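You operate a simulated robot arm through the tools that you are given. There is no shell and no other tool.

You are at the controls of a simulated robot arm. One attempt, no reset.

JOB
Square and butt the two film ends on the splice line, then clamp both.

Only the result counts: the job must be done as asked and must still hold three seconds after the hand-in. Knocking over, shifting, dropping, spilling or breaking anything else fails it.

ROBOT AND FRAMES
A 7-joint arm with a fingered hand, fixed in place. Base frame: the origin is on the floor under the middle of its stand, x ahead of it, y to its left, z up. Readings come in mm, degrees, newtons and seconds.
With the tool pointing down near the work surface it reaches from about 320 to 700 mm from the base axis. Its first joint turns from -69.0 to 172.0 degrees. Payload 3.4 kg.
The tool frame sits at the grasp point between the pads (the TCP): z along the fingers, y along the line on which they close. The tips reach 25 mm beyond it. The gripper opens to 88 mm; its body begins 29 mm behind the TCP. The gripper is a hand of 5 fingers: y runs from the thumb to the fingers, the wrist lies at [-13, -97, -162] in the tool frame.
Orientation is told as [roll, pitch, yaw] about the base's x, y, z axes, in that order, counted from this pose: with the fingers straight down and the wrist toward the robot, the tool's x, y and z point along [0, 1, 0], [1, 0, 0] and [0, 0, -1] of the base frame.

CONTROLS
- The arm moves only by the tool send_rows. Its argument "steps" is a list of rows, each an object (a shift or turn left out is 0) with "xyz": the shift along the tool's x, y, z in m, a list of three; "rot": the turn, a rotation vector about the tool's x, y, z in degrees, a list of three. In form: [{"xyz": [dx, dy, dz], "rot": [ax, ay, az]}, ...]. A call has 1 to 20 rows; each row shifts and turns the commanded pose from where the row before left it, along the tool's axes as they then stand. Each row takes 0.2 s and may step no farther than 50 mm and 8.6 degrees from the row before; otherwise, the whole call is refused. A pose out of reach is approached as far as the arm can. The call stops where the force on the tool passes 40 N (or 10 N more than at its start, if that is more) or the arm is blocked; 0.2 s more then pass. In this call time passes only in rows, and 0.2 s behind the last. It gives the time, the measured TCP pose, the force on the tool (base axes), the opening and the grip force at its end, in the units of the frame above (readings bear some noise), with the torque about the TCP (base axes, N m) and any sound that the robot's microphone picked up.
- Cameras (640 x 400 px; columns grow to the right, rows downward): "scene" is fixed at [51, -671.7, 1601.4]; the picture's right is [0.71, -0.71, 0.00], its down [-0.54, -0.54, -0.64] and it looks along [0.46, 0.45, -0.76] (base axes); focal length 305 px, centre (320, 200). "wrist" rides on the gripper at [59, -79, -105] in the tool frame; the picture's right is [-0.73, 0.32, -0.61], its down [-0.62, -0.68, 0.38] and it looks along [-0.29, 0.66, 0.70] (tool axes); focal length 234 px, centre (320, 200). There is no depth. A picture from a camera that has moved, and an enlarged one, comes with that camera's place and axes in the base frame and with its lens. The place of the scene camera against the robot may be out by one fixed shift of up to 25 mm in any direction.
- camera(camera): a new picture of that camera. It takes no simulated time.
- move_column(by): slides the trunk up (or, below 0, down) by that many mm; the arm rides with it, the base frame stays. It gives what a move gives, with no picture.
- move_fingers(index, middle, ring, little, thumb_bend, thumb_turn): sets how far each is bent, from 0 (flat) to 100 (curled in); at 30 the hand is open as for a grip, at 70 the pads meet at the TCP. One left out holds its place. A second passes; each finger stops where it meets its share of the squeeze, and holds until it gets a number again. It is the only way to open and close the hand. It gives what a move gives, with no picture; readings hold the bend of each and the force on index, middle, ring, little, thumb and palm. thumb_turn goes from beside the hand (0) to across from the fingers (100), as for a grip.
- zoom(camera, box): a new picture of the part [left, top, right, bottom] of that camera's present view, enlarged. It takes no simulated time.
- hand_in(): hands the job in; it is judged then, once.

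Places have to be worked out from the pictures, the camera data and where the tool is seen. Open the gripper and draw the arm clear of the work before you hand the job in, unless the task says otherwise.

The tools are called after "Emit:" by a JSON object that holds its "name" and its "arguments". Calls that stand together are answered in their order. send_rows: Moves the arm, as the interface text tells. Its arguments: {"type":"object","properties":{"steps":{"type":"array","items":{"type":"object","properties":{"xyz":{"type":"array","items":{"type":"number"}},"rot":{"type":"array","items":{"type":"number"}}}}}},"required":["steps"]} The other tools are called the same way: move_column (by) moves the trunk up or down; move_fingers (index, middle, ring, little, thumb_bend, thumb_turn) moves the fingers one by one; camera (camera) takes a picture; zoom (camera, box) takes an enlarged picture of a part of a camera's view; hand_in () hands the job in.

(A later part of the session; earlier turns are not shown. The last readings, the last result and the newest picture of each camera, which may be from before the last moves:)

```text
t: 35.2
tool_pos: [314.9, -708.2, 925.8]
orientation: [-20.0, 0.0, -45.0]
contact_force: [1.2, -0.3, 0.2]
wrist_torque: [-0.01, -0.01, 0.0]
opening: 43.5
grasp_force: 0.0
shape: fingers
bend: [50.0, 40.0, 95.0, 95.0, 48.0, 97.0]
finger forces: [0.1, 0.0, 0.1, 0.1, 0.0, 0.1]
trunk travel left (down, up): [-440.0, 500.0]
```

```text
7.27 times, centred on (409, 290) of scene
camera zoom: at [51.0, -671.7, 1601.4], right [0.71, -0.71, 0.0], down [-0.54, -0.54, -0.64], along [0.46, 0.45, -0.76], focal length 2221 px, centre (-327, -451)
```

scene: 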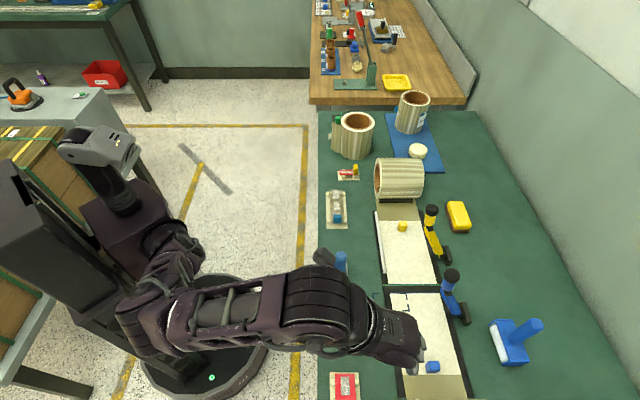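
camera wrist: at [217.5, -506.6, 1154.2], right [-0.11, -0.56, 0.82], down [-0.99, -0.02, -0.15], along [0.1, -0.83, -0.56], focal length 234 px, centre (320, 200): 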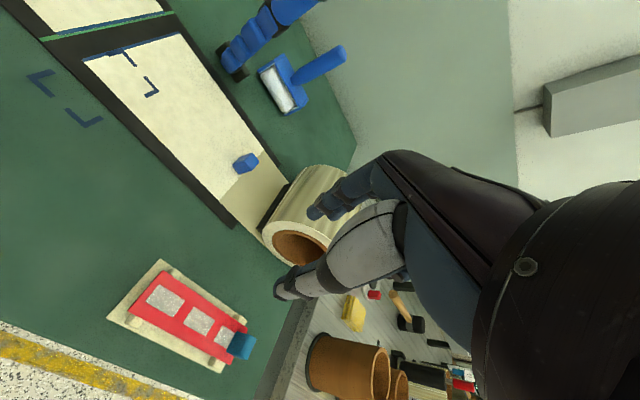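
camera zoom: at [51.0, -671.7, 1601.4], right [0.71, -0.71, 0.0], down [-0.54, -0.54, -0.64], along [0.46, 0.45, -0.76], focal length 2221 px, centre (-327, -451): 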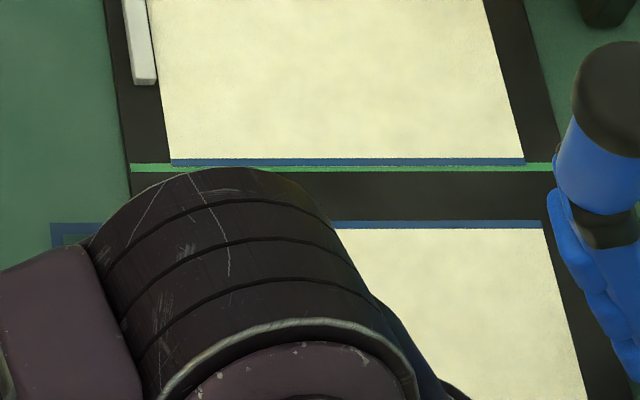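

No contact yet; the tab sits between thumb and index, with the curled fingers above it. I'll descend the last ~9 mm.

Emit:
{"name": "send_rows", "arguments": {"steps": [{"xyz": [0.0015, 0, 0.0042]}, {"xyz": [0.0015, 0, 0.0042]}]}}

Emit:
{"name": "move_fingers", "arguments": {"index": 58, "thumb_bend": 56}}

Emit:
{"name": "zoom", "arguments": {"camera": "wrist", "box": [220, 130, 400, 300]}}

Emit:
{"name": "zoom", "arguments": {"camera": "scene", "box": [410, 340, 474, 380]}}

```text
t: 35.8
tool_pos: [313.8, -708.3, 918.8]
orientation: [-20.1, -0.1, -45.0]
contact_force: [-0.3, 0.0, -0.4]
wrist_torque: [0.01, -0.01, -0.02]
opening: 43.5
grasp_force: 0.0
shape: fingers
bend: [50.0, 40.0, 95.0, 95.0, 48.0, 97.0]
finger forces: [0.0, 0.0, 0.1, 0.0, 0.0, 0.0]
trunk travel left (down, up): [-440.0, 500.0]
```

```text
t: 36.8
tool_pos: [315.3, -709.0, 916.8]
orientation: [-20.1, 0.0, -45.1]
contact_force: [-0.4, -0.3, 0.0]
wrist_torque: [0.01, 0.02, 0.02]
opening: 27.8
grasp_force: 0.0
shape: fingers
bend: [57.0, 40.0, 95.0, 95.0, 56.0, 97.0]
finger forces: [0.1, 0.1, 0.0, 0.0, 0.0, 0.0]
trunk travel left (down, up): [-440.0, 500.0]
```

```text
2.35 times, centred on (310, 215) of wrist
camera zoom: at [322.7, -589.2, 995.6], right [-0.11, -0.56, 0.82], down [-0.99, -0.02, -0.15], along [0.1, -0.83, -0.56], focal length 551 px, centre (344, 165)
```

zoom: 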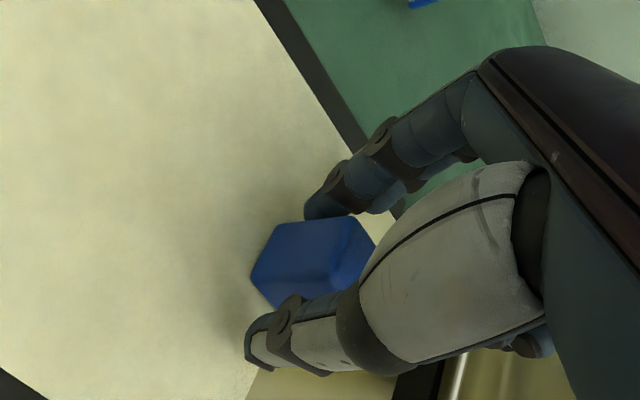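

```text
10.00 times, centred on (442, 360) of scene
camera zoom: at [51.0, -671.7, 1601.4], right [0.71, -0.71, 0.0], down [-0.54, -0.54, -0.64], along [0.46, 0.45, -0.76], focal length 3054 px, centre (-900, -1400)
```

zoom: 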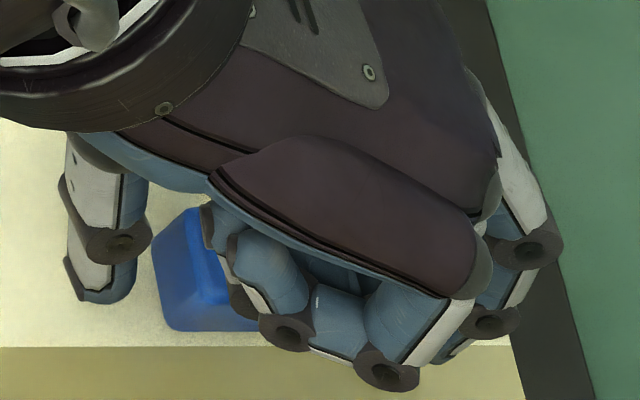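

Index and thumb are aligned with the tab faces. I'll close to a gentle grip of about 3–4 N.

Emit:
{"name": "move_fingers", "arguments": {"index": 66, "thumb_bend": 62}}

Emit:
{"name": "zoom", "arguments": {"camera": "wrist", "box": [220, 130, 400, 300]}}

Emit:
{"name": "zoom", "arguments": {"camera": "scene", "box": [365, 262, 453, 317]}}

```text
t: 37.8
tool_pos: [315.7, -709.1, 915.9]
orientation: [-20.0, -0.1, -45.0]
contact_force: [2.3, -2.6, 0.5]
wrist_torque: [-0.1, -0.03, -0.05]
opening: 17.4
grasp_force: 1.3
shape: fingers
bend: [61.0, 40.0, 95.0, 95.0, 62.0, 97.0]
finger forces: [3.8, 0.0, 0.0, 0.1, 0.0, 0.1]
trunk travel left (down, up): [-440.0, 500.0]
```

```text
2.35 times, centred on (310, 215) of wrist
camera zoom: at [323.1, -589.7, 995.2], right [-0.11, -0.56, 0.82], down [-0.99, -0.03, -0.15], along [0.1, -0.82, -0.56], focal length 551 px, centre (344, 165)
```

zoom: 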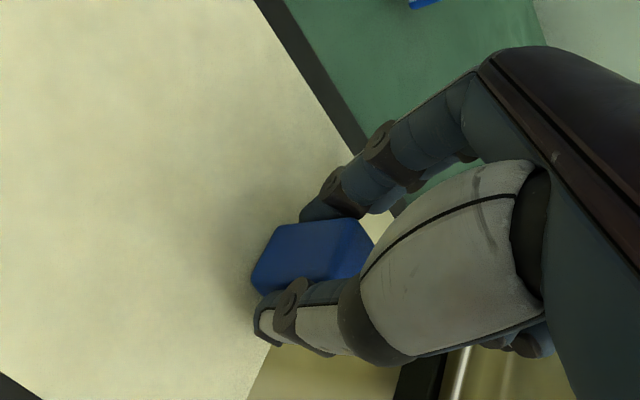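

```text
7.27 times, centred on (409, 290) of scene
camera zoom: at [51.0, -671.7, 1601.4], right [0.71, -0.71, 0.0], down [-0.54, -0.54, -0.64], along [0.46, 0.45, -0.76], focal length 2221 px, centre (-327, -451)
```

zoom: 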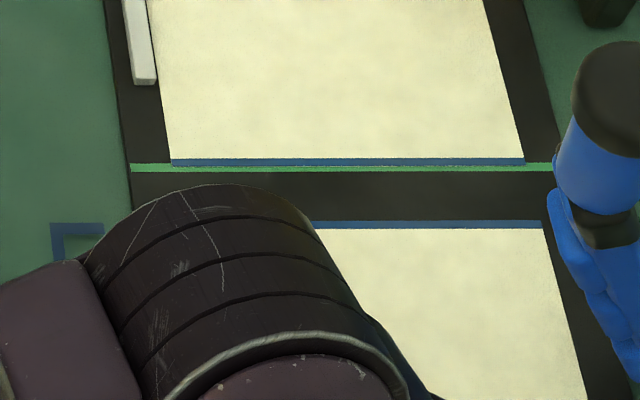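

The index pushes with 3.8 N but the thumb isn't touching yet, and the film hasn't moved. I'll close the thumb to meet the tab.

Emit:
{"name": "move_fingers", "arguments": {"thumb_bend": 72}}

Emit:
{"name": "zoom", "arguments": {"camera": "scene", "box": [365, 262, 453, 317]}}

Emit:
{"name": "zoom", "arguments": {"camera": "wrist", "box": [220, 130, 400, 300]}}

```text
t: 38.8
tool_pos: [314.3, -708.2, 917.1]
orientation: [-20.1, -0.1, -44.9]
contact_force: [-2.0, 1.4, -1.3]
wrist_torque: [0.03, 0.04, -0.01]
opening: 15.6
grasp_force: 5.0
shape: fingers
bend: [60.0, 40.0, 95.0, 95.0, 65.0, 97.0]
finger forces: [3.6, 0.0, 0.0, 0.0, 5.4, 0.0]
trunk travel left (down, up): [-440.0, 500.0]
```

```text
7.27 times, centred on (409, 290) of scene
camera zoom: at [51.0, -671.7, 1601.4], right [0.71, -0.71, 0.0], down [-0.54, -0.54, -0.64], along [0.46, 0.45, -0.76], focal length 2221 px, centre (-327, -451)
```

zoom: 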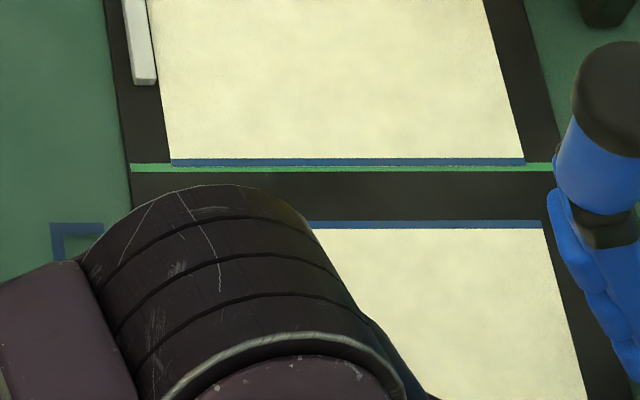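

```text
2.35 times, centred on (310, 215) of wrist
camera zoom: at [322.4, -589.3, 995.5], right [-0.11, -0.56, 0.82], down [-0.99, -0.02, -0.15], along [0.1, -0.83, -0.56], focal length 551 px, centre (344, 165)
```

zoom: 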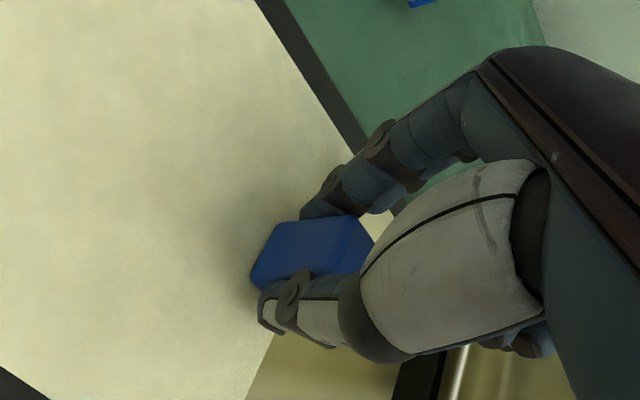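

The pinch is good (3.6/5.4 N) and the film is undisturbed. I'll drag +u by 10 mm first and check tracking.

Emit:
{"name": "send_rows", "arguments": {"steps": [{"xyz": [0.00313, 0, -0.00114]}, {"xyz": [0.00313, 0, -0.00114]}, {"xyz": [0.00313, 0, -0.00114]}]}}

Emit:
{"name": "zoom", "arguments": {"camera": "scene", "box": [365, 262, 453, 317]}}

```text
t: 39.6
tool_pos: [321.1, -700.6, 917.7]
orientation: [-19.9, -0.1, -45.1]
contact_force: [-2.4, 0.4, -2.5]
wrist_torque: [0.0, -0.01, -0.01]
opening: 15.6
grasp_force: 4.9
shape: fingers
bend: [60.0, 40.0, 95.0, 95.0, 65.0, 97.0]
finger forces: [3.4, 0.0, 0.0, 0.1, 5.6, 0.0]
trunk travel left (down, up): [-440.0, 500.0]
```

```text
7.27 times, centred on (409, 290) of scene
camera zoom: at [51.0, -671.7, 1601.4], right [0.71, -0.71, 0.0], down [-0.54, -0.54, -0.64], along [0.46, 0.45, -0.76], focal length 2221 px, centre (-327, -451)
```

zoom: 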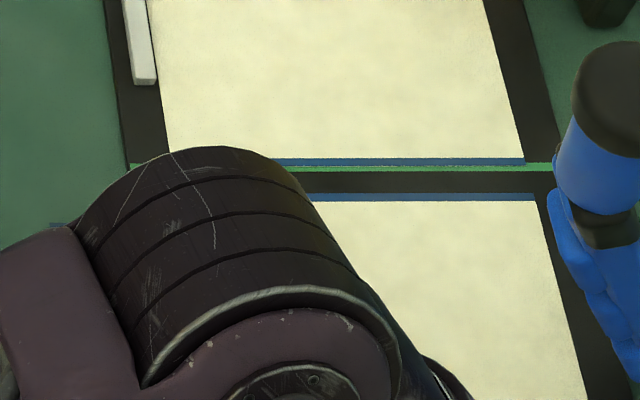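

It tracks exactly parallel, with about 9.5 mm remaining. I'll move +8 mm, then examine closely.

Emit:
{"name": "send_rows", "arguments": {"steps": [{"xyz": [0.0025, 0, -0.00091]}, {"xyz": [0.0025, 0, -0.00091]}, {"xyz": [0.0025, 0, -0.00091]}]}}

Emit:
{"name": "zoom", "arguments": {"camera": "scene", "box": [424, 274, 448, 289]}}

Emit:
{"name": "zoom", "arguments": {"camera": "scene", "box": [404, 274, 428, 289]}}

```text
t: 40.4
tool_pos: [326.9, -696.5, 916.4]
orientation: [-20.0, 0.0, -45.0]
contact_force: [-3.0, 1.9, -2.4]
wrist_torque: [0.03, 0.03, -0.01]
opening: 15.5
grasp_force: 4.4
shape: fingers
bend: [60.0, 40.0, 95.0, 95.0, 65.0, 97.0]
finger forces: [3.2, 0.0, 0.0, 0.1, 6.0, 0.0]
trunk travel left (down, up): [-440.0, 500.0]
```

```text
16.00 times, centred on (436, 282) of scene
camera zoom: at [51.0, -671.7, 1601.4], right [0.71, -0.71, 0.0], down [-0.54, -0.54, -0.64], along [0.46, 0.45, -0.76], focal length 4886 px, centre (-1536, -1104)
```

zoom: 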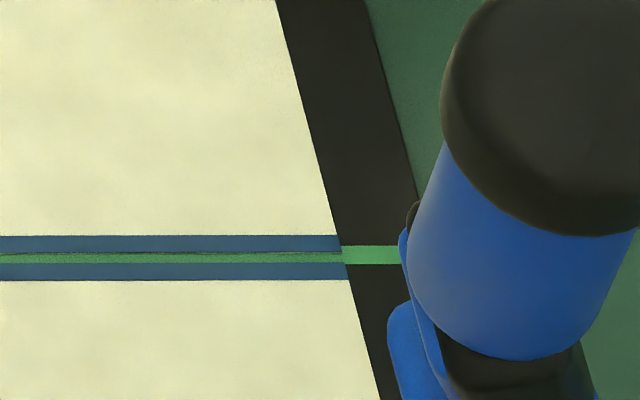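

```text
16.00 times, centred on (416, 282) of scene
camera zoom: at [51.0, -671.7, 1601.4], right [0.71, -0.71, 0.0], down [-0.54, -0.54, -0.64], along [0.46, 0.45, -0.76], focal length 4886 px, centre (-1216, -1104)
```

zoom: 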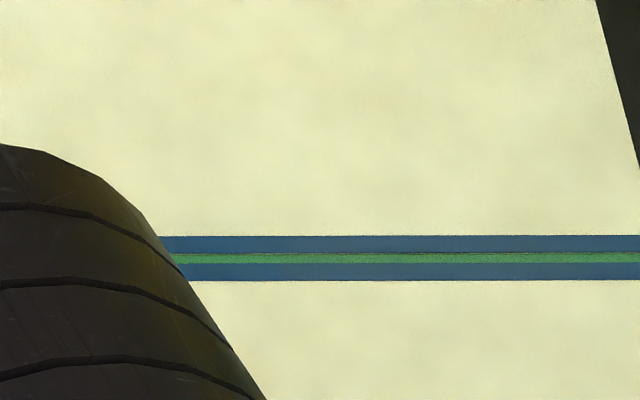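

The gap is now about 1.6 mm, parallel and laterally aligned. I'll nudge +1.2 mm and check again.

Emit:
{"name": "send_rows", "arguments": {"steps": [{"xyz": [0.00056, 0, -0.0002]}, {"xyz": [0.00056, 0, -0.0002]}, {"xyz": [0, 0, 0]}]}}

Emit:
{"name": "zoom", "arguments": {"camera": "scene", "box": [424, 274, 448, 289]}}

Emit:
{"name": "zoom", "arguments": {"camera": "scene", "box": [404, 274, 428, 289]}}

```text
t: 41.2
tool_pos: [327.6, -694.6, 917.0]
orientation: [-19.9, 0.0, -45.0]
contact_force: [-2.4, 1.5, -2.3]
wrist_torque: [-0.01, 0.04, -0.02]
opening: 15.4
grasp_force: 4.8
shape: fingers
bend: [60.0, 40.0, 95.0, 95.0, 65.0, 97.0]
finger forces: [3.1, 0.0, 0.0, 0.0, 6.1, 0.1]
trunk travel left (down, up): [-440.0, 500.0]
```

```text
16.00 times, centred on (436, 282) of scene
camera zoom: at [51.0, -671.7, 1601.4], right [0.71, -0.71, 0.0], down [-0.54, -0.54, -0.64], along [0.46, 0.45, -0.76], focal length 4886 px, centre (-1536, -1104)
```

zoom: 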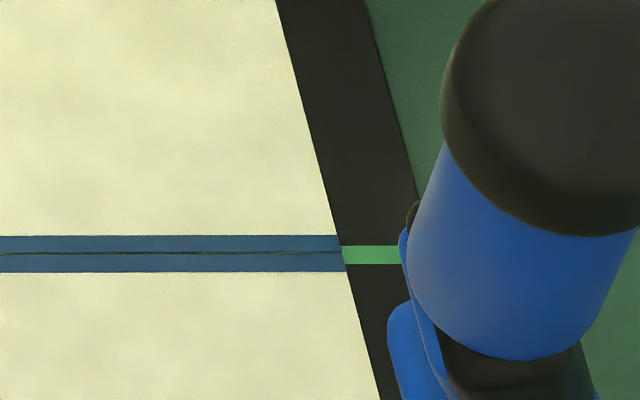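

```text
16.00 times, centred on (416, 282) of scene
camera zoom: at [51.0, -671.7, 1601.4], right [0.71, -0.71, 0.0], down [-0.54, -0.54, -0.64], along [0.46, 0.45, -0.76], focal length 4886 px, centre (-1216, -1104)
```

zoom: 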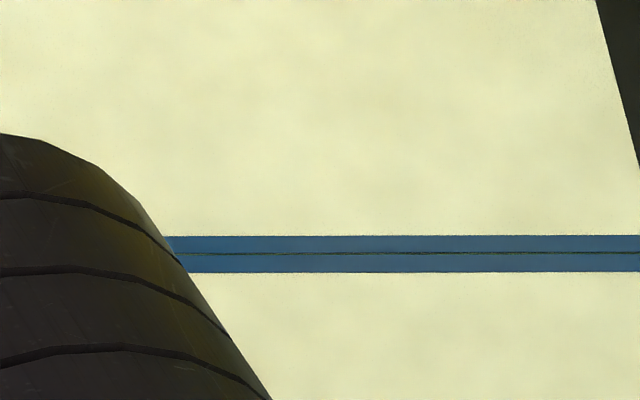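

The ends are butted exactly on the line. Before releasing I'll balance the pinch, since the thumb pushes harder than the index, with a tiny -v shift.

Emit:
{"name": "send_rows", "arguments": {"steps": [{"xyz": [0, -0.0007, 0]}, {"xyz": [0, 0, 0]}]}}

Emit:
{"name": "zoom", "arguments": {"camera": "scene", "box": [424, 274, 448, 289]}}

```text
t: 41.8
tool_pos: [328.5, -694.2, 917.5]
orientation: [-19.9, -0.1, -44.9]
contact_force: [-1.5, 0.2, -1.3]
wrist_torque: [-0.04, -0.01, 0.0]
opening: 15.6
grasp_force: 4.6
shape: fingers
bend: [60.0, 40.0, 95.0, 95.0, 65.0, 97.0]
finger forces: [4.1, 0.0, 0.0, 0.0, 4.9, 0.0]
trunk travel left (down, up): [-440.0, 500.0]
```

```text
16.00 times, centred on (436, 282) of scene
camera zoom: at [51.0, -671.7, 1601.4], right [0.71, -0.71, 0.0], down [-0.54, -0.54, -0.64], along [0.46, 0.45, -0.76], focal length 4886 px, centre (-1536, -1104)
```

zoom: 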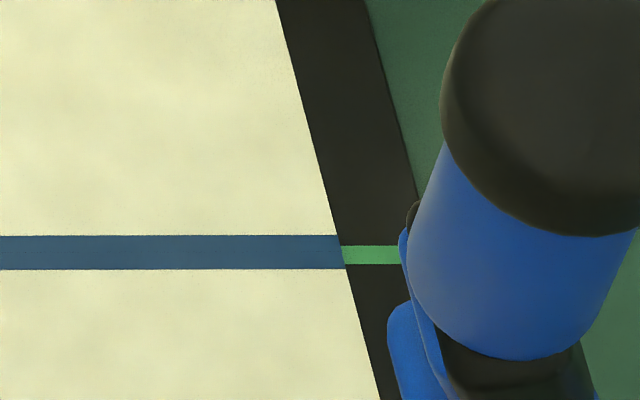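

The seam is fully closed and the upper film hasn't moved. Now I'll release the index first, then the thumb.

Emit:
{"name": "move_fingers", "arguments": {"index": 57}}

Emit:
{"name": "zoom", "arguments": {"camera": "scene", "box": [424, 274, 448, 289]}}

Emit:
{"name": "move_fingers", "arguments": {"index": 48, "thumb_bend": 50}}

Emit:
{"name": "zoom", "arguments": {"camera": "scene", "box": [424, 274, 448, 289]}}

Emit:
{"name": "zoom", "arguments": {"camera": "scene", "box": [365, 262, 453, 317]}}

```text
t: 42.8
tool_pos: [327.0, -694.7, 916.7]
orientation: [-19.9, -0.1, -45.0]
contact_force: [-4.1, 3.5, -2.2]
wrist_torque: [0.06, 0.07, -0.02]
opening: 19.2
grasp_force: 2.3
shape: fingers
bend: [56.0, 40.0, 95.0, 95.0, 66.0, 97.0]
finger forces: [0.0, 0.0, 0.1, 0.0, 5.1, 0.0]
trunk travel left (down, up): [-440.0, 500.0]
```

```text
16.00 times, centred on (436, 282) of scene
camera zoom: at [51.0, -671.7, 1601.4], right [0.71, -0.71, 0.0], down [-0.54, -0.54, -0.64], along [0.46, 0.45, -0.76], focal length 4886 px, centre (-1536, -1104)
```

zoom: 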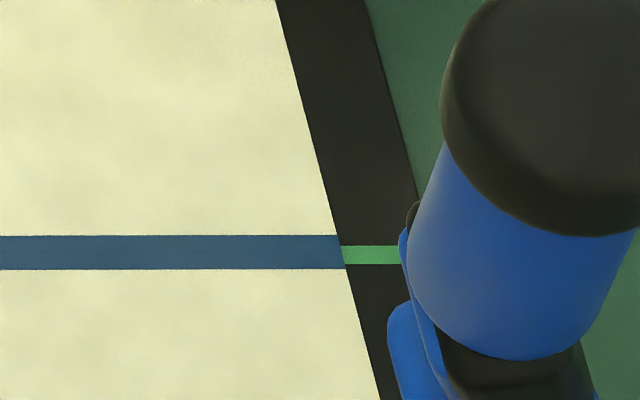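

```text
t: 43.8
tool_pos: [328.2, -695.9, 917.2]
orientation: [-20.0, -0.1, -45.0]
contact_force: [-0.1, -0.4, -0.5]
wrist_torque: [-0.02, -0.01, 0.01]
opening: 43.3
grasp_force: 0.0
shape: fingers
bend: [48.0, 40.0, 95.0, 95.0, 50.0, 97.0]
finger forces: [0.0, 0.0, 0.1, 0.0, 0.0, 0.0]
trunk travel left (down, up): [-440.0, 500.0]
```

```text
16.00 times, centred on (436, 282) of scene
camera zoom: at [51.0, -671.7, 1601.4], right [0.71, -0.71, 0.0], down [-0.54, -0.54, -0.64], along [0.46, 0.45, -0.76], focal length 4886 px, centre (-1536, -1104)
```

zoom: 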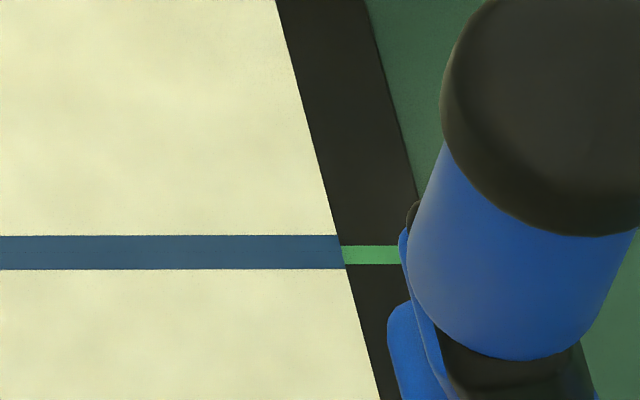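

```text
7.27 times, centred on (409, 290) of scene
camera zoom: at [51.0, -671.7, 1601.4], right [0.71, -0.71, 0.0], down [-0.54, -0.54, -0.64], along [0.46, 0.45, -0.76], focal length 2221 px, centre (-327, -451)
```

zoom: 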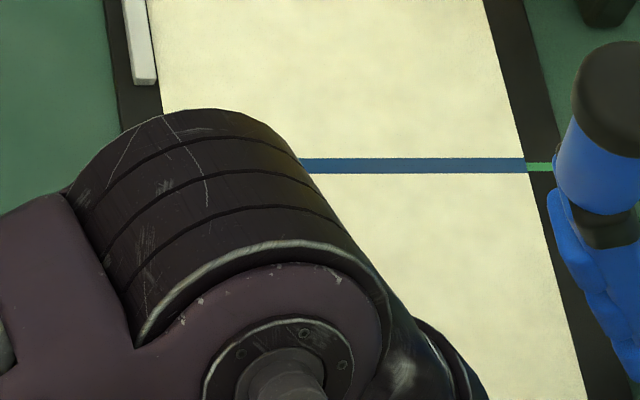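

Both films are released and butted on the line. I'll lift straight up off the tab, ease away from the blue lever, and retract toward the robot.

Emit:
{"name": "send_rows", "arguments": {"steps": [{"xyz": [-0.0043, 0, -0.0118]}, {"xyz": [-0.0086, 0, -0.0235]}, {"xyz": [-0.0068, 0, -0.0188]}, {"xyz": [-0.0141, 0, 0.0051]}, {"xyz": [0, -0.03, 0]}, {"xyz": [0, -0.04, 0]}, {"xyz": [0, -0.04, 0]}, {"xyz": [-0.0086, -0.03, -0.0235]}]}}

Emit:
{"name": "zoom", "arguments": {"camera": "scene", "box": [365, 262, 453, 317]}}

Emit:
{"name": "camera", "arguments": {"camera": "scene"}}

Emit:
{"name": "camera", "arguments": {"camera": "wrist"}}

```text
t: 45.6
tool_pos: [214.4, -604.5, 999.6]
orientation: [-19.9, 0.0, -45.1]
contact_force: [0.3, -0.5, 0.2]
wrist_torque: [-0.01, -0.01, 0.0]
opening: 43.6
grasp_force: 0.0
shape: fingers
bend: [48.0, 40.0, 95.0, 95.0, 50.0, 97.0]
finger forces: [0.0, 0.1, 0.1, 0.1, 0.0, 0.0]
trunk travel left (down, up): [-440.0, 500.0]
```

```text
7.27 times, centred on (409, 290) of scene
camera zoom: at [51.0, -671.7, 1601.4], right [0.71, -0.71, 0.0], down [-0.54, -0.54, -0.64], along [0.46, 0.45, -0.76], focal length 2221 px, centre (-327, -451)
```

zoom: 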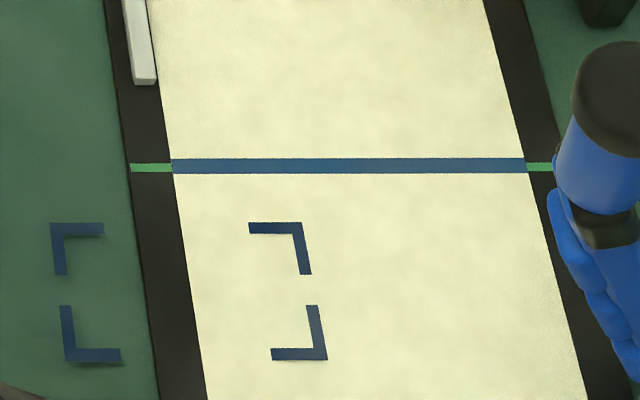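

```text
taken
```

scene: 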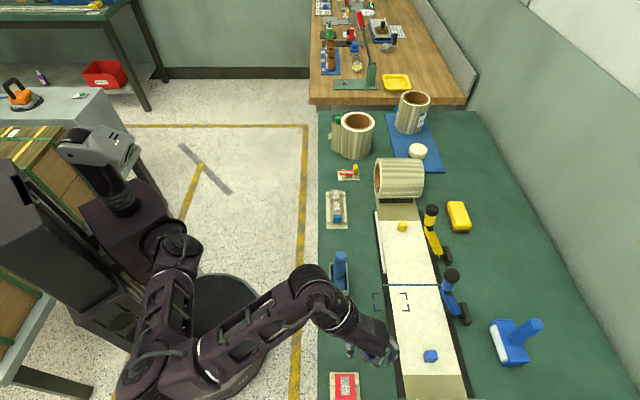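

```text
taken
camera wrist: at [223.0, -485.4, 1077.6], right [-0.11, -0.56, 0.82], down [-0.99, -0.02, -0.15], along [0.1, -0.83, -0.56], focal length 234 px, centre (320, 200)
```

wrist: 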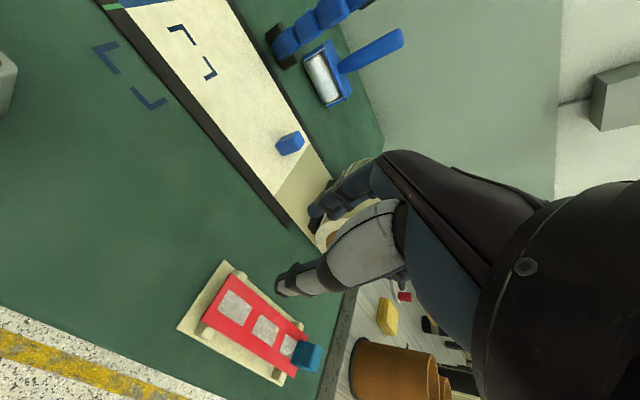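

The ends are squared and butted with a continuous band on the line. Now the clamps: I'll examine the lever mechanism closely from this side view before touching it.

Emit:
{"name": "zoom", "arguments": {"camera": "wrist", "box": [250, 0, 410, 100]}}

Emit:
{"name": "zoom", "arguments": {"camera": "scene", "box": [425, 260, 489, 330]}}

Emit:
{"name": "zoom", "arguments": {"camera": "scene", "box": [415, 200, 463, 270]}}

```text
4.00 times, centred on (330, 50) of wrist
camera zoom: at [223.0, -485.4, 1077.6], right [-0.11, -0.56, 0.82], down [-0.99, -0.02, -0.15], along [0.1, -0.83, -0.56], focal length 937 px, centre (280, 800)
```

zoom: 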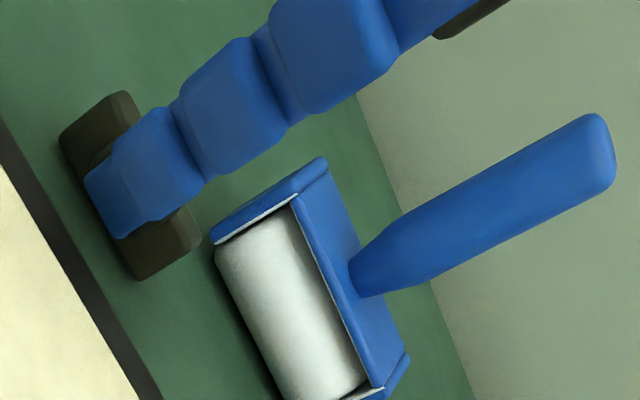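

```text
5.71 times, centred on (457, 295) of scene
camera zoom: at [51.0, -671.7, 1601.4], right [0.71, -0.71, 0.0], down [-0.54, -0.54, -0.64], along [0.46, 0.45, -0.76], focal length 1745 px, centre (-463, -343)
```

zoom: 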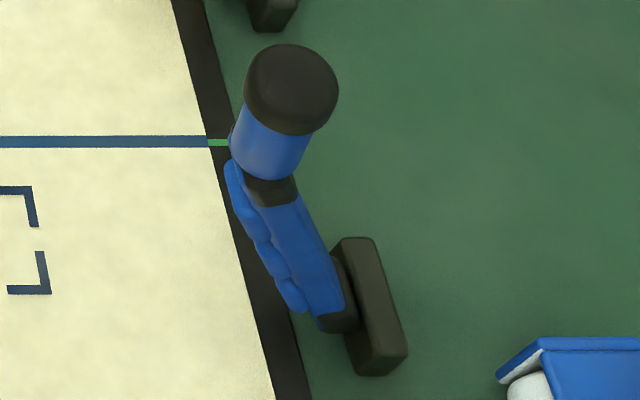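

```text
5.71 times, centred on (439, 235) of scene
camera zoom: at [51.0, -671.7, 1601.4], right [0.71, -0.71, 0.0], down [-0.54, -0.54, -0.64], along [0.46, 0.45, -0.76], focal length 1745 px, centre (-360, 0)
```

zoom: 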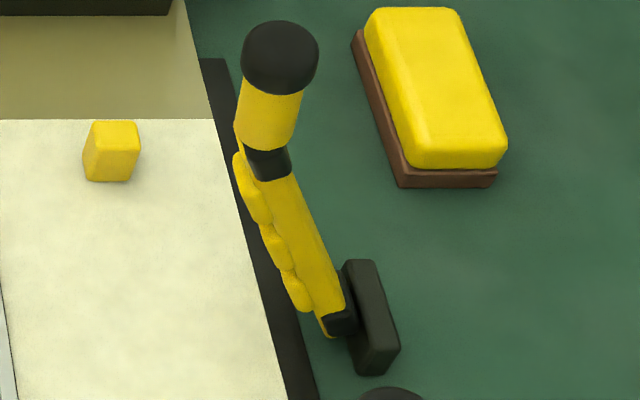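

The levers are bars with pads on the film side, hinged on black blocks beyond the plate (hinge ≈ v 818, z 888). Their knobs are at ≈ (v 735, z 1085), so they swing toward the robot and down onto the film. I'll raise up, level the hand, fold the thumb beside it, and travel to the yellow lever.

Emit:
{"name": "move_column", "arguments": {"by": 150}}

Emit:
{"name": "send_rows", "arguments": {"steps": [{"rot": [0, 6.67, 0]}, {"rot": [0, 6.67, 0]}, {"rot": [0, 6.66, 0]}, {"xyz": [0.045, 0, 0]}, {"xyz": [0.045, 0, 0]}, {"xyz": [0.045, 0, 0]}, {"xyz": [0.045, 0, 0]}, {"xyz": [0.045, 0, 0]}, {"xyz": [0.045, 0, 0]}]}}

Emit:
{"name": "move_fingers", "arguments": {"index": 50, "middle": 50, "ring": 50, "little": 50, "thumb_bend": 0, "thumb_turn": 0}}

Emit:
{"name": "camera", "arguments": {"camera": "wrist"}}

Emit:
{"name": "camera", "arguments": {"camera": "scene"}}

```text
t: 47.3
tool_pos: [214.4, -607.1, 1148.8]
orientation: [-20.0, 0.1, -44.9]
contact_force: [0.7, 0.7, -0.7]
wrist_torque: [0.0, -0.01, -0.02]
opening: 43.6
grasp_force: 0.1
shape: fingers
bend: [48.0, 40.0, 95.0, 95.0, 50.0, 97.0]
finger forces: [0.0, 0.1, 0.0, 0.1, 0.0, 0.1]
trunk travel left (down, up): [-590.0, 350.0]
```

```text
t: 49.3
tool_pos: [407.3, -415.1, 1149.1]
orientation: [0.0, 0.1, -44.9]
contact_force: [-0.4, 0.4, 0.2]
wrist_torque: [-0.04, 0.02, -0.01]
opening: 43.6
grasp_force: 0.1
shape: fingers
bend: [48.0, 40.0, 95.0, 95.0, 50.0, 97.0]
finger forces: [0.1, 0.1, 0.0, 0.0, 0.0, 0.0]
trunk travel left (down, up): [-590.0, 350.0]
```

```text
t: 50.3
tool_pos: [405.4, -416.1, 1148.6]
orientation: [0.0, 0.1, -45.0]
contact_force: [0.0, -0.4, -0.6]
wrist_torque: [0.01, 0.01, 0.03]
opening: 120.0
grasp_force: 0.0
shape: fingers
bend: [50.0, 50.0, 50.0, 50.0, 0.0, 0.0]
finger forces: [0.0, 0.1, 0.0, 0.0, 0.0, 0.0]
trunk travel left (down, up): [-590.0, 350.0]
```

```text
taken
camera wrist: at [391.4, -320.0, 1253.5], right [-0.29, -0.74, 0.61], down [-0.92, 0.04, -0.38], along [0.26, -0.67, -0.7], focal length 234 px, centre (320, 200)
```

wrist: 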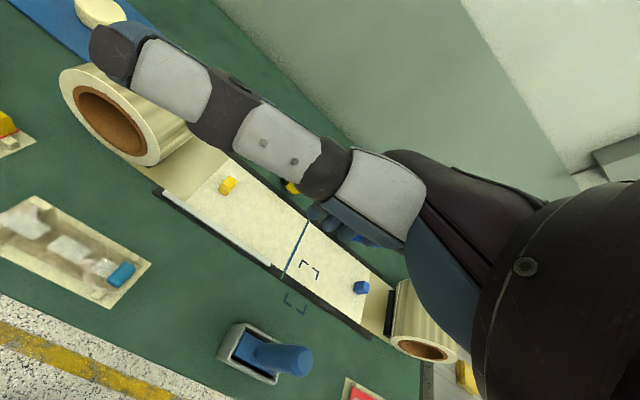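

```text
taken
```

scene: 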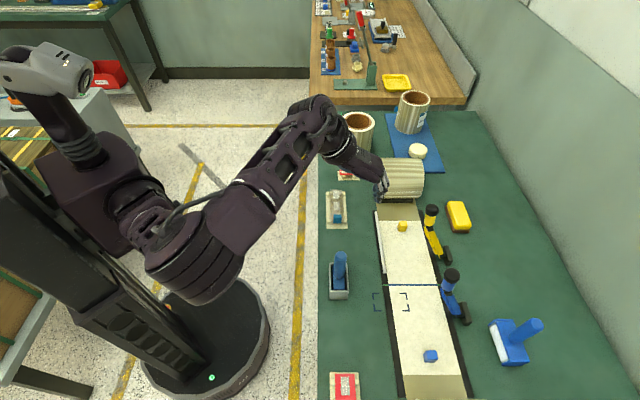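

The sideways thumb sticks out wide, so I'll put it back in opposition but open, where it will clear the lever. Then I'll move above the yellow lever with the fingers just beyond its knob.

Emit:
{"name": "move_fingers", "arguments": {"thumb_turn": 98, "thumb_bend": 20}}

Emit:
{"name": "send_rows", "arguments": {"steps": [{"xyz": [0.0018, 0.03, -0.015]}, {"xyz": [0.0018, 0.03, -0.005]}, {"xyz": [0, 0.03, 0]}, {"xyz": [0, 0.03, 0]}, {"xyz": [0, 0.02, 0]}, {"xyz": [0, 0.02, 0]}]}}

Emit:
{"name": "zoom", "arguments": {"camera": "wrist", "box": [240, 120, 420, 330]}}

Emit:
{"name": "zoom", "arguments": {"camera": "scene", "box": [390, 140, 486, 260]}}

```text
t: 51.3
tool_pos: [406.1, -416.8, 1150.4]
orientation: [0.0, 0.1, -45.0]
contact_force: [-0.8, 0.3, -0.3]
wrist_torque: [0.03, -0.04, 0.0]
opening: 70.9
grasp_force: 0.1
shape: fingers
bend: [50.0, 50.0, 50.0, 50.0, 20.0, 95.0]
finger forces: [0.1, 0.1, 0.0, 0.0, 0.0, 0.0]
trunk travel left (down, up): [-590.0, 350.0]
```

```text
t: 52.7
tool_pos: [523.6, -527.5, 1167.3]
orientation: [0.1, 0.0, -44.9]
contact_force: [-0.3, 0.0, -0.1]
wrist_torque: [0.0, 0.0, 0.01]
opening: 70.9
grasp_force: 0.0
shape: fingers
bend: [50.0, 50.0, 50.0, 50.0, 20.0, 95.0]
finger forces: [0.0, 0.0, 0.0, 0.0, 0.2, 0.0]
trunk travel left (down, up): [-590.0, 350.0]
```

```text
1.90 times, centred on (330, 225) of wrist
camera zoom: at [510.0, -431.3, 1272.6], right [-0.28, -0.74, 0.61], down [-0.92, 0.04, -0.38], along [0.26, -0.67, -0.7], focal length 446 px, centre (301, 152)
```

zoom: 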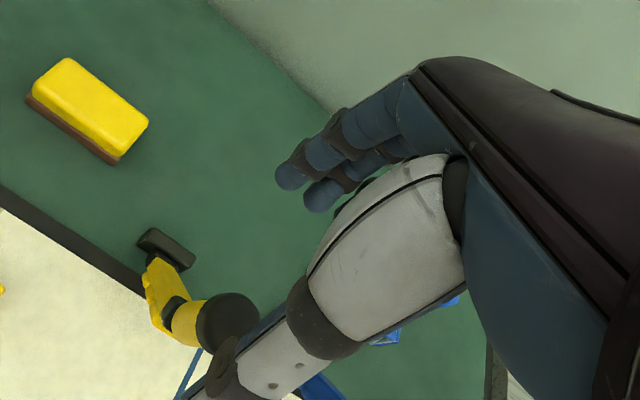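

```text
3.33 times, centred on (438, 200) of scene
camera zoom: at [51.0, -671.7, 1601.4], right [0.71, -0.71, 0.0], down [-0.54, -0.54, -0.64], along [0.46, 0.45, -0.76], focal length 1018 px, centre (-73, 200)
```

zoom: 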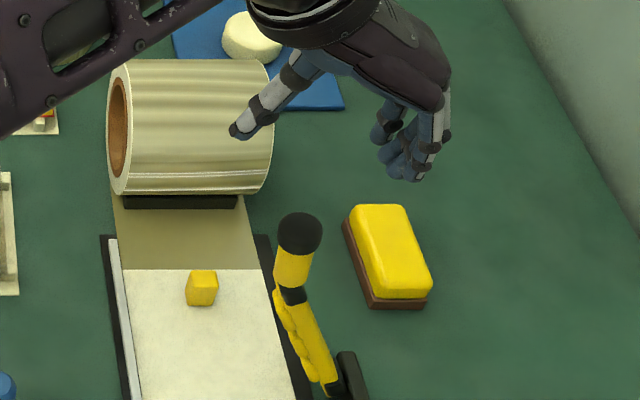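

Knob confirmed at (-25, 735, 1085), and the fingers hang about 13 mm beyond its far side. I'll descend so the fingertips come down behind the knob.

Emit:
{"name": "send_rows", "arguments": {"steps": [{"xyz": [0, 0, 0.023]}, {"xyz": [0, 0, 0.023]}, {"xyz": [0, 0, 0.022]}]}}

Emit:
{"name": "zoom", "arguments": {"camera": "wrist", "box": [220, 130, 400, 300]}}

Emit:
{"name": "zoom", "arguments": {"camera": "scene", "box": [400, 150, 464, 230]}}

```text
t: 53.5
tool_pos: [521.6, -526.7, 1100.9]
orientation: [0.1, 0.0, -45.0]
contact_force: [0.6, 0.1, 0.8]
wrist_torque: [-0.01, 0.01, 0.02]
opening: 71.2
grasp_force: 0.1
shape: fingers
bend: [50.0, 50.0, 50.0, 50.0, 20.0, 95.0]
finger forces: [0.1, 0.1, 0.1, 0.0, 0.0, 0.0]
trunk travel left (down, up): [-590.0, 350.0]
```

```text
2.35 times, centred on (310, 215) of wrist
camera zoom: at [507.4, -429.8, 1205.0], right [-0.29, -0.74, 0.61], down [-0.92, 0.04, -0.38], along [0.26, -0.67, -0.7], focal length 551 px, centre (344, 165)
```

zoom: 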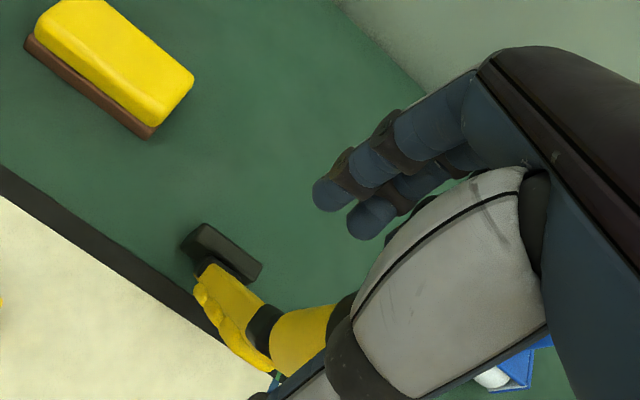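

```text
5.00 times, centred on (432, 190) of scene
camera zoom: at [51.0, -671.7, 1601.4], right [0.71, -0.71, 0.0], down [-0.54, -0.54, -0.64], along [0.46, 0.45, -0.76], focal length 1527 px, centre (-240, 250)
```

zoom: 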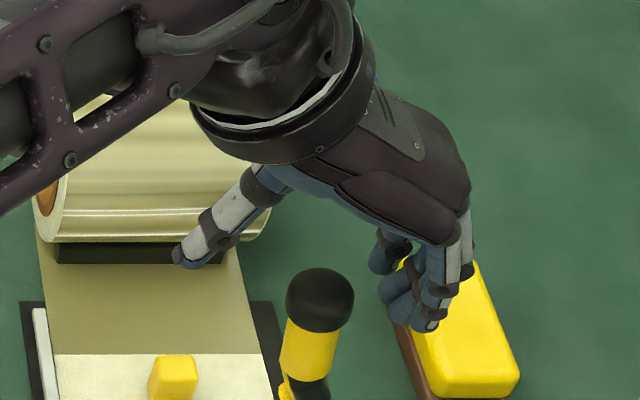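

The fingers are beyond the knob, with ring and middle lined up with it. I'll pull gently toward the robot to make contact and feel the lever's resistance.

Emit:
{"name": "send_rows", "arguments": {"steps": [{"xyz": [-0.002, -0.006, 0]}, {"xyz": [0, -0.006, 0.001]}, {"xyz": [0, -0.008, 0.003]}]}}

Emit:
{"name": "zoom", "arguments": {"camera": "scene", "box": [400, 150, 464, 230]}}

```text
t: 54.3
tool_pos: [506.2, -513.3, 1098.0]
orientation: [0.2, 0.0, -44.9]
contact_force: [0.7, 0.2, -0.2]
wrist_torque: [-0.02, 0.02, 0.01]
opening: 70.8
grasp_force: 0.1
shape: fingers
bend: [50.0, 50.0, 50.0, 50.0, 20.0, 95.0]
finger forces: [0.0, 0.1, 0.4, 0.0, 0.1, 0.0]
trunk travel left (down, up): [-590.0, 350.0]
```

```text
5.00 times, centred on (432, 190) of scene
camera zoom: at [51.0, -671.7, 1601.4], right [0.71, -0.71, 0.0], down [-0.54, -0.54, -0.64], along [0.46, 0.45, -0.76], focal length 1527 px, centre (-240, 250)
```

zoom: 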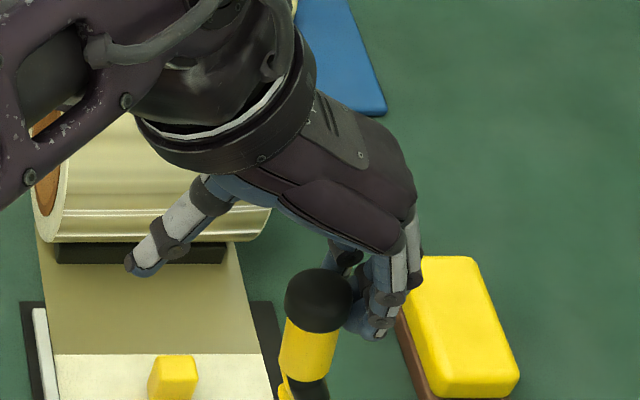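

Contact is just beginning (ring 0.4 N at TCP v≈721). I'll pull along the lever's arc in small steps and watch the force.

Emit:
{"name": "send_rows", "arguments": {"steps": [{"xyz": [0, -0.008, 0.002]}, {"xyz": [0, -0.008, 0.003]}, {"xyz": [0, -0.007, 0.0035]}]}}

Emit:
{"name": "zoom", "arguments": {"camera": "scene", "box": [400, 160, 464, 260]}}

```text
t: 55.1
tool_pos: [490.9, -498.4, 1089.6]
orientation: [0.0, 0.0, -45.0]
contact_force: [-0.3, -0.7, 0.5]
wrist_torque: [0.0, -0.02, 0.02]
opening: 71.1
grasp_force: 0.1
shape: fingers
bend: [50.0, 50.0, 49.0, 50.0, 20.0, 95.0]
finger forces: [0.0, 0.0, 0.4, 0.0, 0.0, 0.1]
trunk travel left (down, up): [-590.0, 350.0]
```

```text
4.00 times, centred on (432, 210) of scene
camera zoom: at [51.0, -671.7, 1601.4], right [0.71, -0.71, 0.0], down [-0.54, -0.54, -0.64], along [0.46, 0.45, -0.76], focal length 1222 px, centre (-128, 160)
```

zoom: 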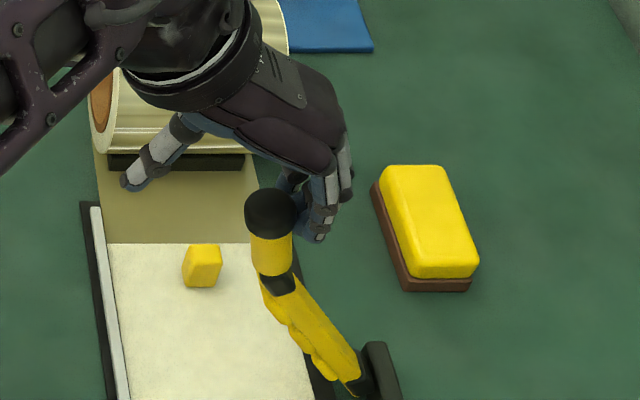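

The lever swings freely with under 1 N. I'll continue along the arc.

Emit:
{"name": "send_rows", "arguments": {"steps": [{"xyz": [0, -0.015, 0.007]}, {"xyz": [0, -0.015, 0.008]}, {"xyz": [0, -0.0132, 0.0105]}, {"xyz": [0, -0.0132, 0.0105]}]}}

Emit:
{"name": "zoom", "arguments": {"camera": "scene", "box": [370, 180, 466, 270]}}

Emit:
{"name": "zoom", "arguments": {"camera": "wrist", "box": [200, 130, 420, 330]}}

```text
t: 56.1
tool_pos: [449.8, -457.4, 1051.7]
orientation: [0.0, 0.0, -45.1]
contact_force: [0.8, -0.4, 1.0]
wrist_torque: [0.01, 0.0, 0.0]
opening: 70.8
grasp_force: 0.3
shape: fingers
bend: [50.0, 50.0, 49.0, 50.0, 20.0, 95.0]
finger forces: [0.0, 0.1, 0.4, 0.0, 0.0, 0.0]
trunk travel left (down, up): [-590.0, 350.0]
```

```text
4.44 times, centred on (418, 225) of scene
camera zoom: at [51.0, -671.7, 1601.4], right [0.71, -0.71, 0.0], down [-0.54, -0.54, -0.64], along [0.46, 0.45, -0.76], focal length 1357 px, centre (-116, 89)
```

zoom: 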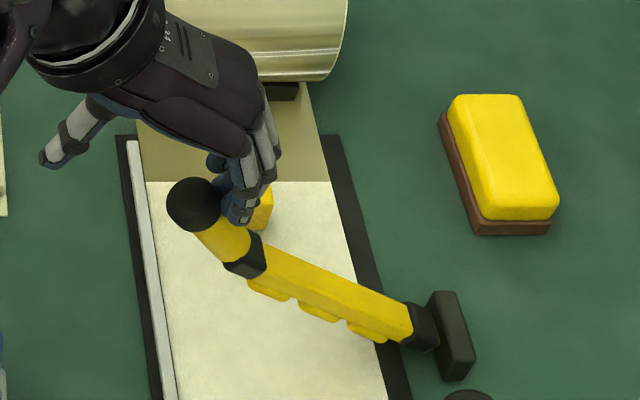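

```text
2.00 times, centred on (310, 230) of wrist
camera zoom: at [435.5, -360.6, 1156.3], right [-0.29, -0.74, 0.61], down [-0.92, 0.04, -0.38], along [0.26, -0.67, -0.7], focal length 468 px, centre (340, 140)
```

zoom: 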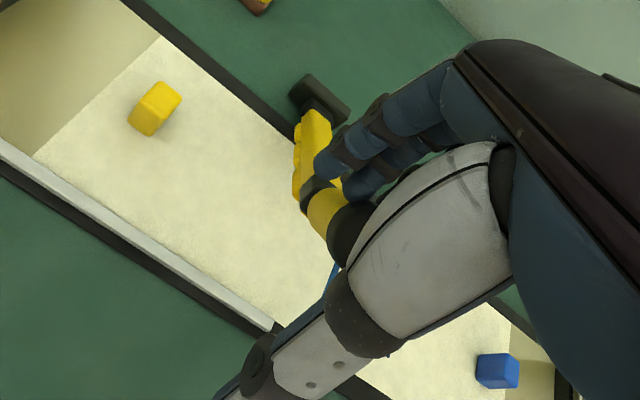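

The lever is past halfway, still freely. I'll continue the arc downward.

Emit:
{"name": "send_rows", "arguments": {"steps": [{"xyz": [0, -0.0113, 0.0127]}, {"xyz": [0, -0.0113, 0.0127]}, {"xyz": [0, -0.009, 0.0144]}]}}

Emit:
{"name": "zoom", "arguments": {"camera": "scene", "box": [360, 180, 456, 270]}}

Emit:
{"name": "zoom", "arguments": {"camera": "wrist", "box": [200, 130, 420, 330]}}

```text
t: 56.9
tool_pos: [428.1, -436.1, 1012.1]
orientation: [0.1, -0.1, -45.0]
contact_force: [0.5, -0.1, 0.7]
wrist_torque: [-0.01, -0.04, 0.01]
opening: 70.8
grasp_force: 0.2
shape: fingers
bend: [50.0, 50.0, 49.0, 50.0, 20.0, 95.0]
finger forces: [0.0, 0.0, 0.2, 0.0, 0.1, 0.0]
trunk travel left (down, up): [-590.0, 350.0]
```

```text
4.44 times, centred on (408, 225) of scene
camera zoom: at [51.0, -671.7, 1601.4], right [0.71, -0.71, 0.0], down [-0.54, -0.54, -0.64], along [0.46, 0.45, -0.76], focal length 1357 px, centre (-71, 89)
```

zoom: 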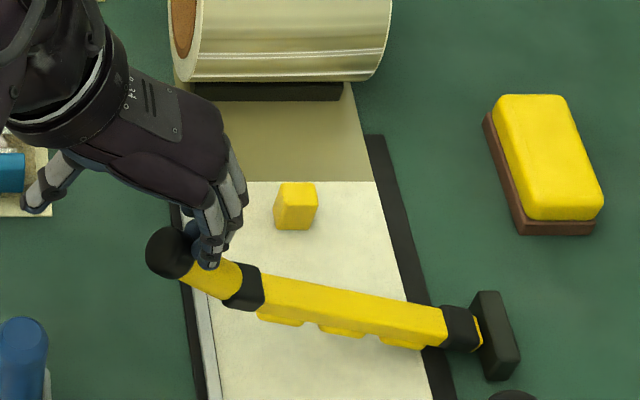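

```text
2.00 times, centred on (310, 230) of wrist
camera zoom: at [413.8, -339.0, 1116.7], right [-0.29, -0.74, 0.61], down [-0.92, 0.04, -0.38], along [0.26, -0.67, -0.7], focal length 468 px, centre (340, 140)
```

zoom: 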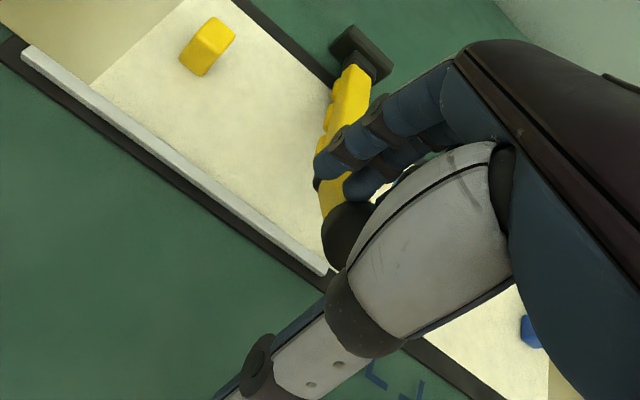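

The lever is at ~65° with the fingers riding on the handle just behind the knob. I'll keep following the arc down toward the film.

Emit:
{"name": "send_rows", "arguments": {"steps": [{"xyz": [0, -0.008, 0.0145]}, {"xyz": [0, -0.0065, 0.0155]}, {"xyz": [0, -0.006, 0.016]}]}}

Emit:
{"name": "zoom", "arguments": {"camera": "scene", "box": [360, 190, 456, 280]}}

Emit:
{"name": "zoom", "arguments": {"camera": "wrist", "box": [200, 130, 420, 330]}}

```text
t: 57.7
tool_pos: [414.0, -420.9, 966.6]
orientation: [0.1, -0.1, -44.9]
contact_force: [-0.6, 0.1, -0.1]
wrist_torque: [0.0, -0.01, 0.06]
opening: 71.1
grasp_force: 0.2
shape: fingers
bend: [50.0, 50.0, 50.0, 50.0, 20.0, 95.0]
finger forces: [0.0, 0.2, 0.0, 0.1, 0.0, 0.1]
trunk travel left (down, up): [-590.0, 350.0]
```

```text
4.44 times, centred on (408, 235) of scene
camera zoom: at [51.0, -671.7, 1601.4], right [0.71, -0.71, 0.0], down [-0.54, -0.54, -0.64], along [0.46, 0.45, -0.76], focal length 1357 px, centre (-71, 44)
```

zoom: 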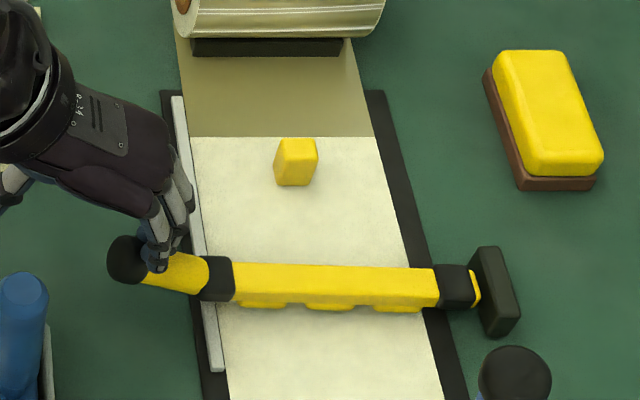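

```text
2.00 times, centred on (310, 230) of wrist
camera zoom: at [398.9, -324.9, 1070.4], right [-0.29, -0.74, 0.61], down [-0.92, 0.04, -0.38], along [0.26, -0.67, -0.7], focal length 468 px, centre (340, 140)
```

zoom: 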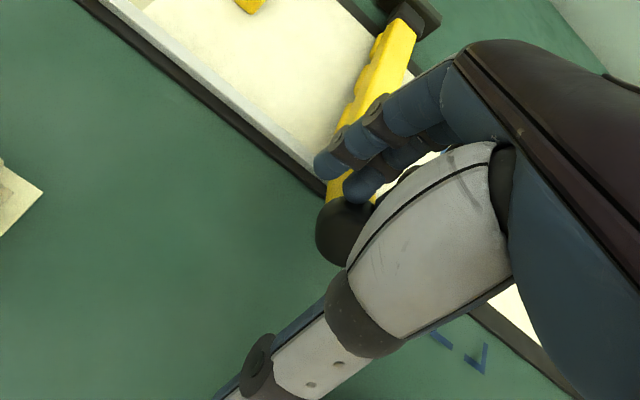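

The lever bar is nearly horizontal now (~80°). I'll press down in smaller steps and watch for the pads meeting the film.

Emit:
{"name": "send_rows", "arguments": {"steps": [{"xyz": [0, -0.002, 0.007]}, {"xyz": [0, -0.0015, 0.007]}]}}

Emit:
{"name": "zoom", "arguments": {"camera": "scene", "box": [360, 190, 456, 280]}}

```text
t: 58.3
tool_pos: [410.5, -417.0, 952.1]
orientation: [0.0, 0.0, -45.0]
contact_force: [0.7, -0.1, 0.2]
wrist_torque: [0.03, -0.02, -0.01]
opening: 70.8
grasp_force: 0.1
shape: fingers
bend: [50.0, 50.0, 50.0, 50.0, 20.0, 95.0]
finger forces: [0.1, 0.0, 0.0, 0.0, 0.0, 0.1]
trunk travel left (down, up): [-590.0, 350.0]
```

```text
4.44 times, centred on (408, 235) of scene
camera zoom: at [51.0, -671.7, 1601.4], right [0.71, -0.71, 0.0], down [-0.54, -0.54, -0.64], along [0.46, 0.45, -0.76], focal length 1357 px, centre (-71, 44)
```

zoom: 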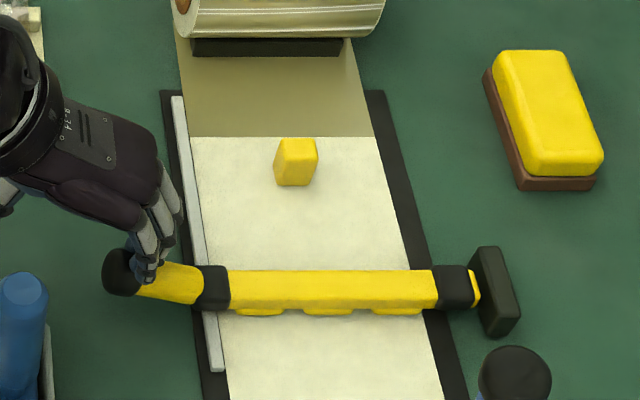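

Emit:
{"name": "send_rows", "arguments": {"steps": [{"xyz": [0, -0.001, 0.006]}, {"xyz": [0, -0.001, 0.006]}]}}

Emit:
{"name": "zoom", "arguments": {"camera": "scene", "box": [360, 190, 456, 280]}}

```text
t: 58.9
tool_pos: [409.7, -412.9, 948.0]
orientation: [0.2, -0.8, -45.0]
contact_force: [2.0, -0.5, 31.1]
wrist_torque: [-1.3, -0.25, 0.09]
opening: 71.1
grasp_force: 15.8
shape: fingers
bend: [50.0, 48.0, 43.0, 50.0, 20.0, 95.0]
finger forces: [0.0, 3.5, 28.2, 0.0, 0.1, 0.0]
trunk travel left (down, up): [-590.0, 350.0]
```

```text
4.44 times, centred on (408, 235) of scene
camera zoom: at [51.0, -671.7, 1601.4], right [0.71, -0.71, 0.0], down [-0.54, -0.54, -0.64], along [0.46, 0.45, -0.76], focal length 1357 px, centre (-71, 44)
```

zoom: 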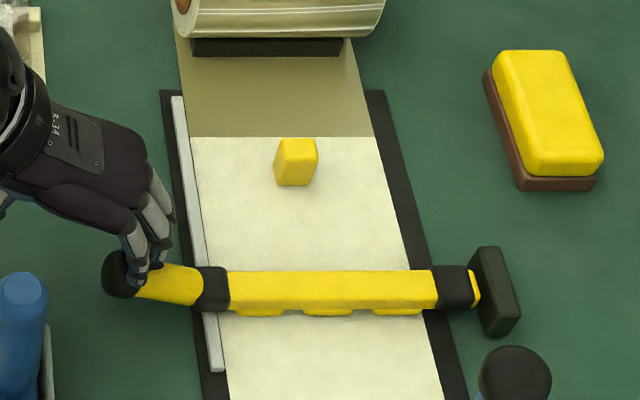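

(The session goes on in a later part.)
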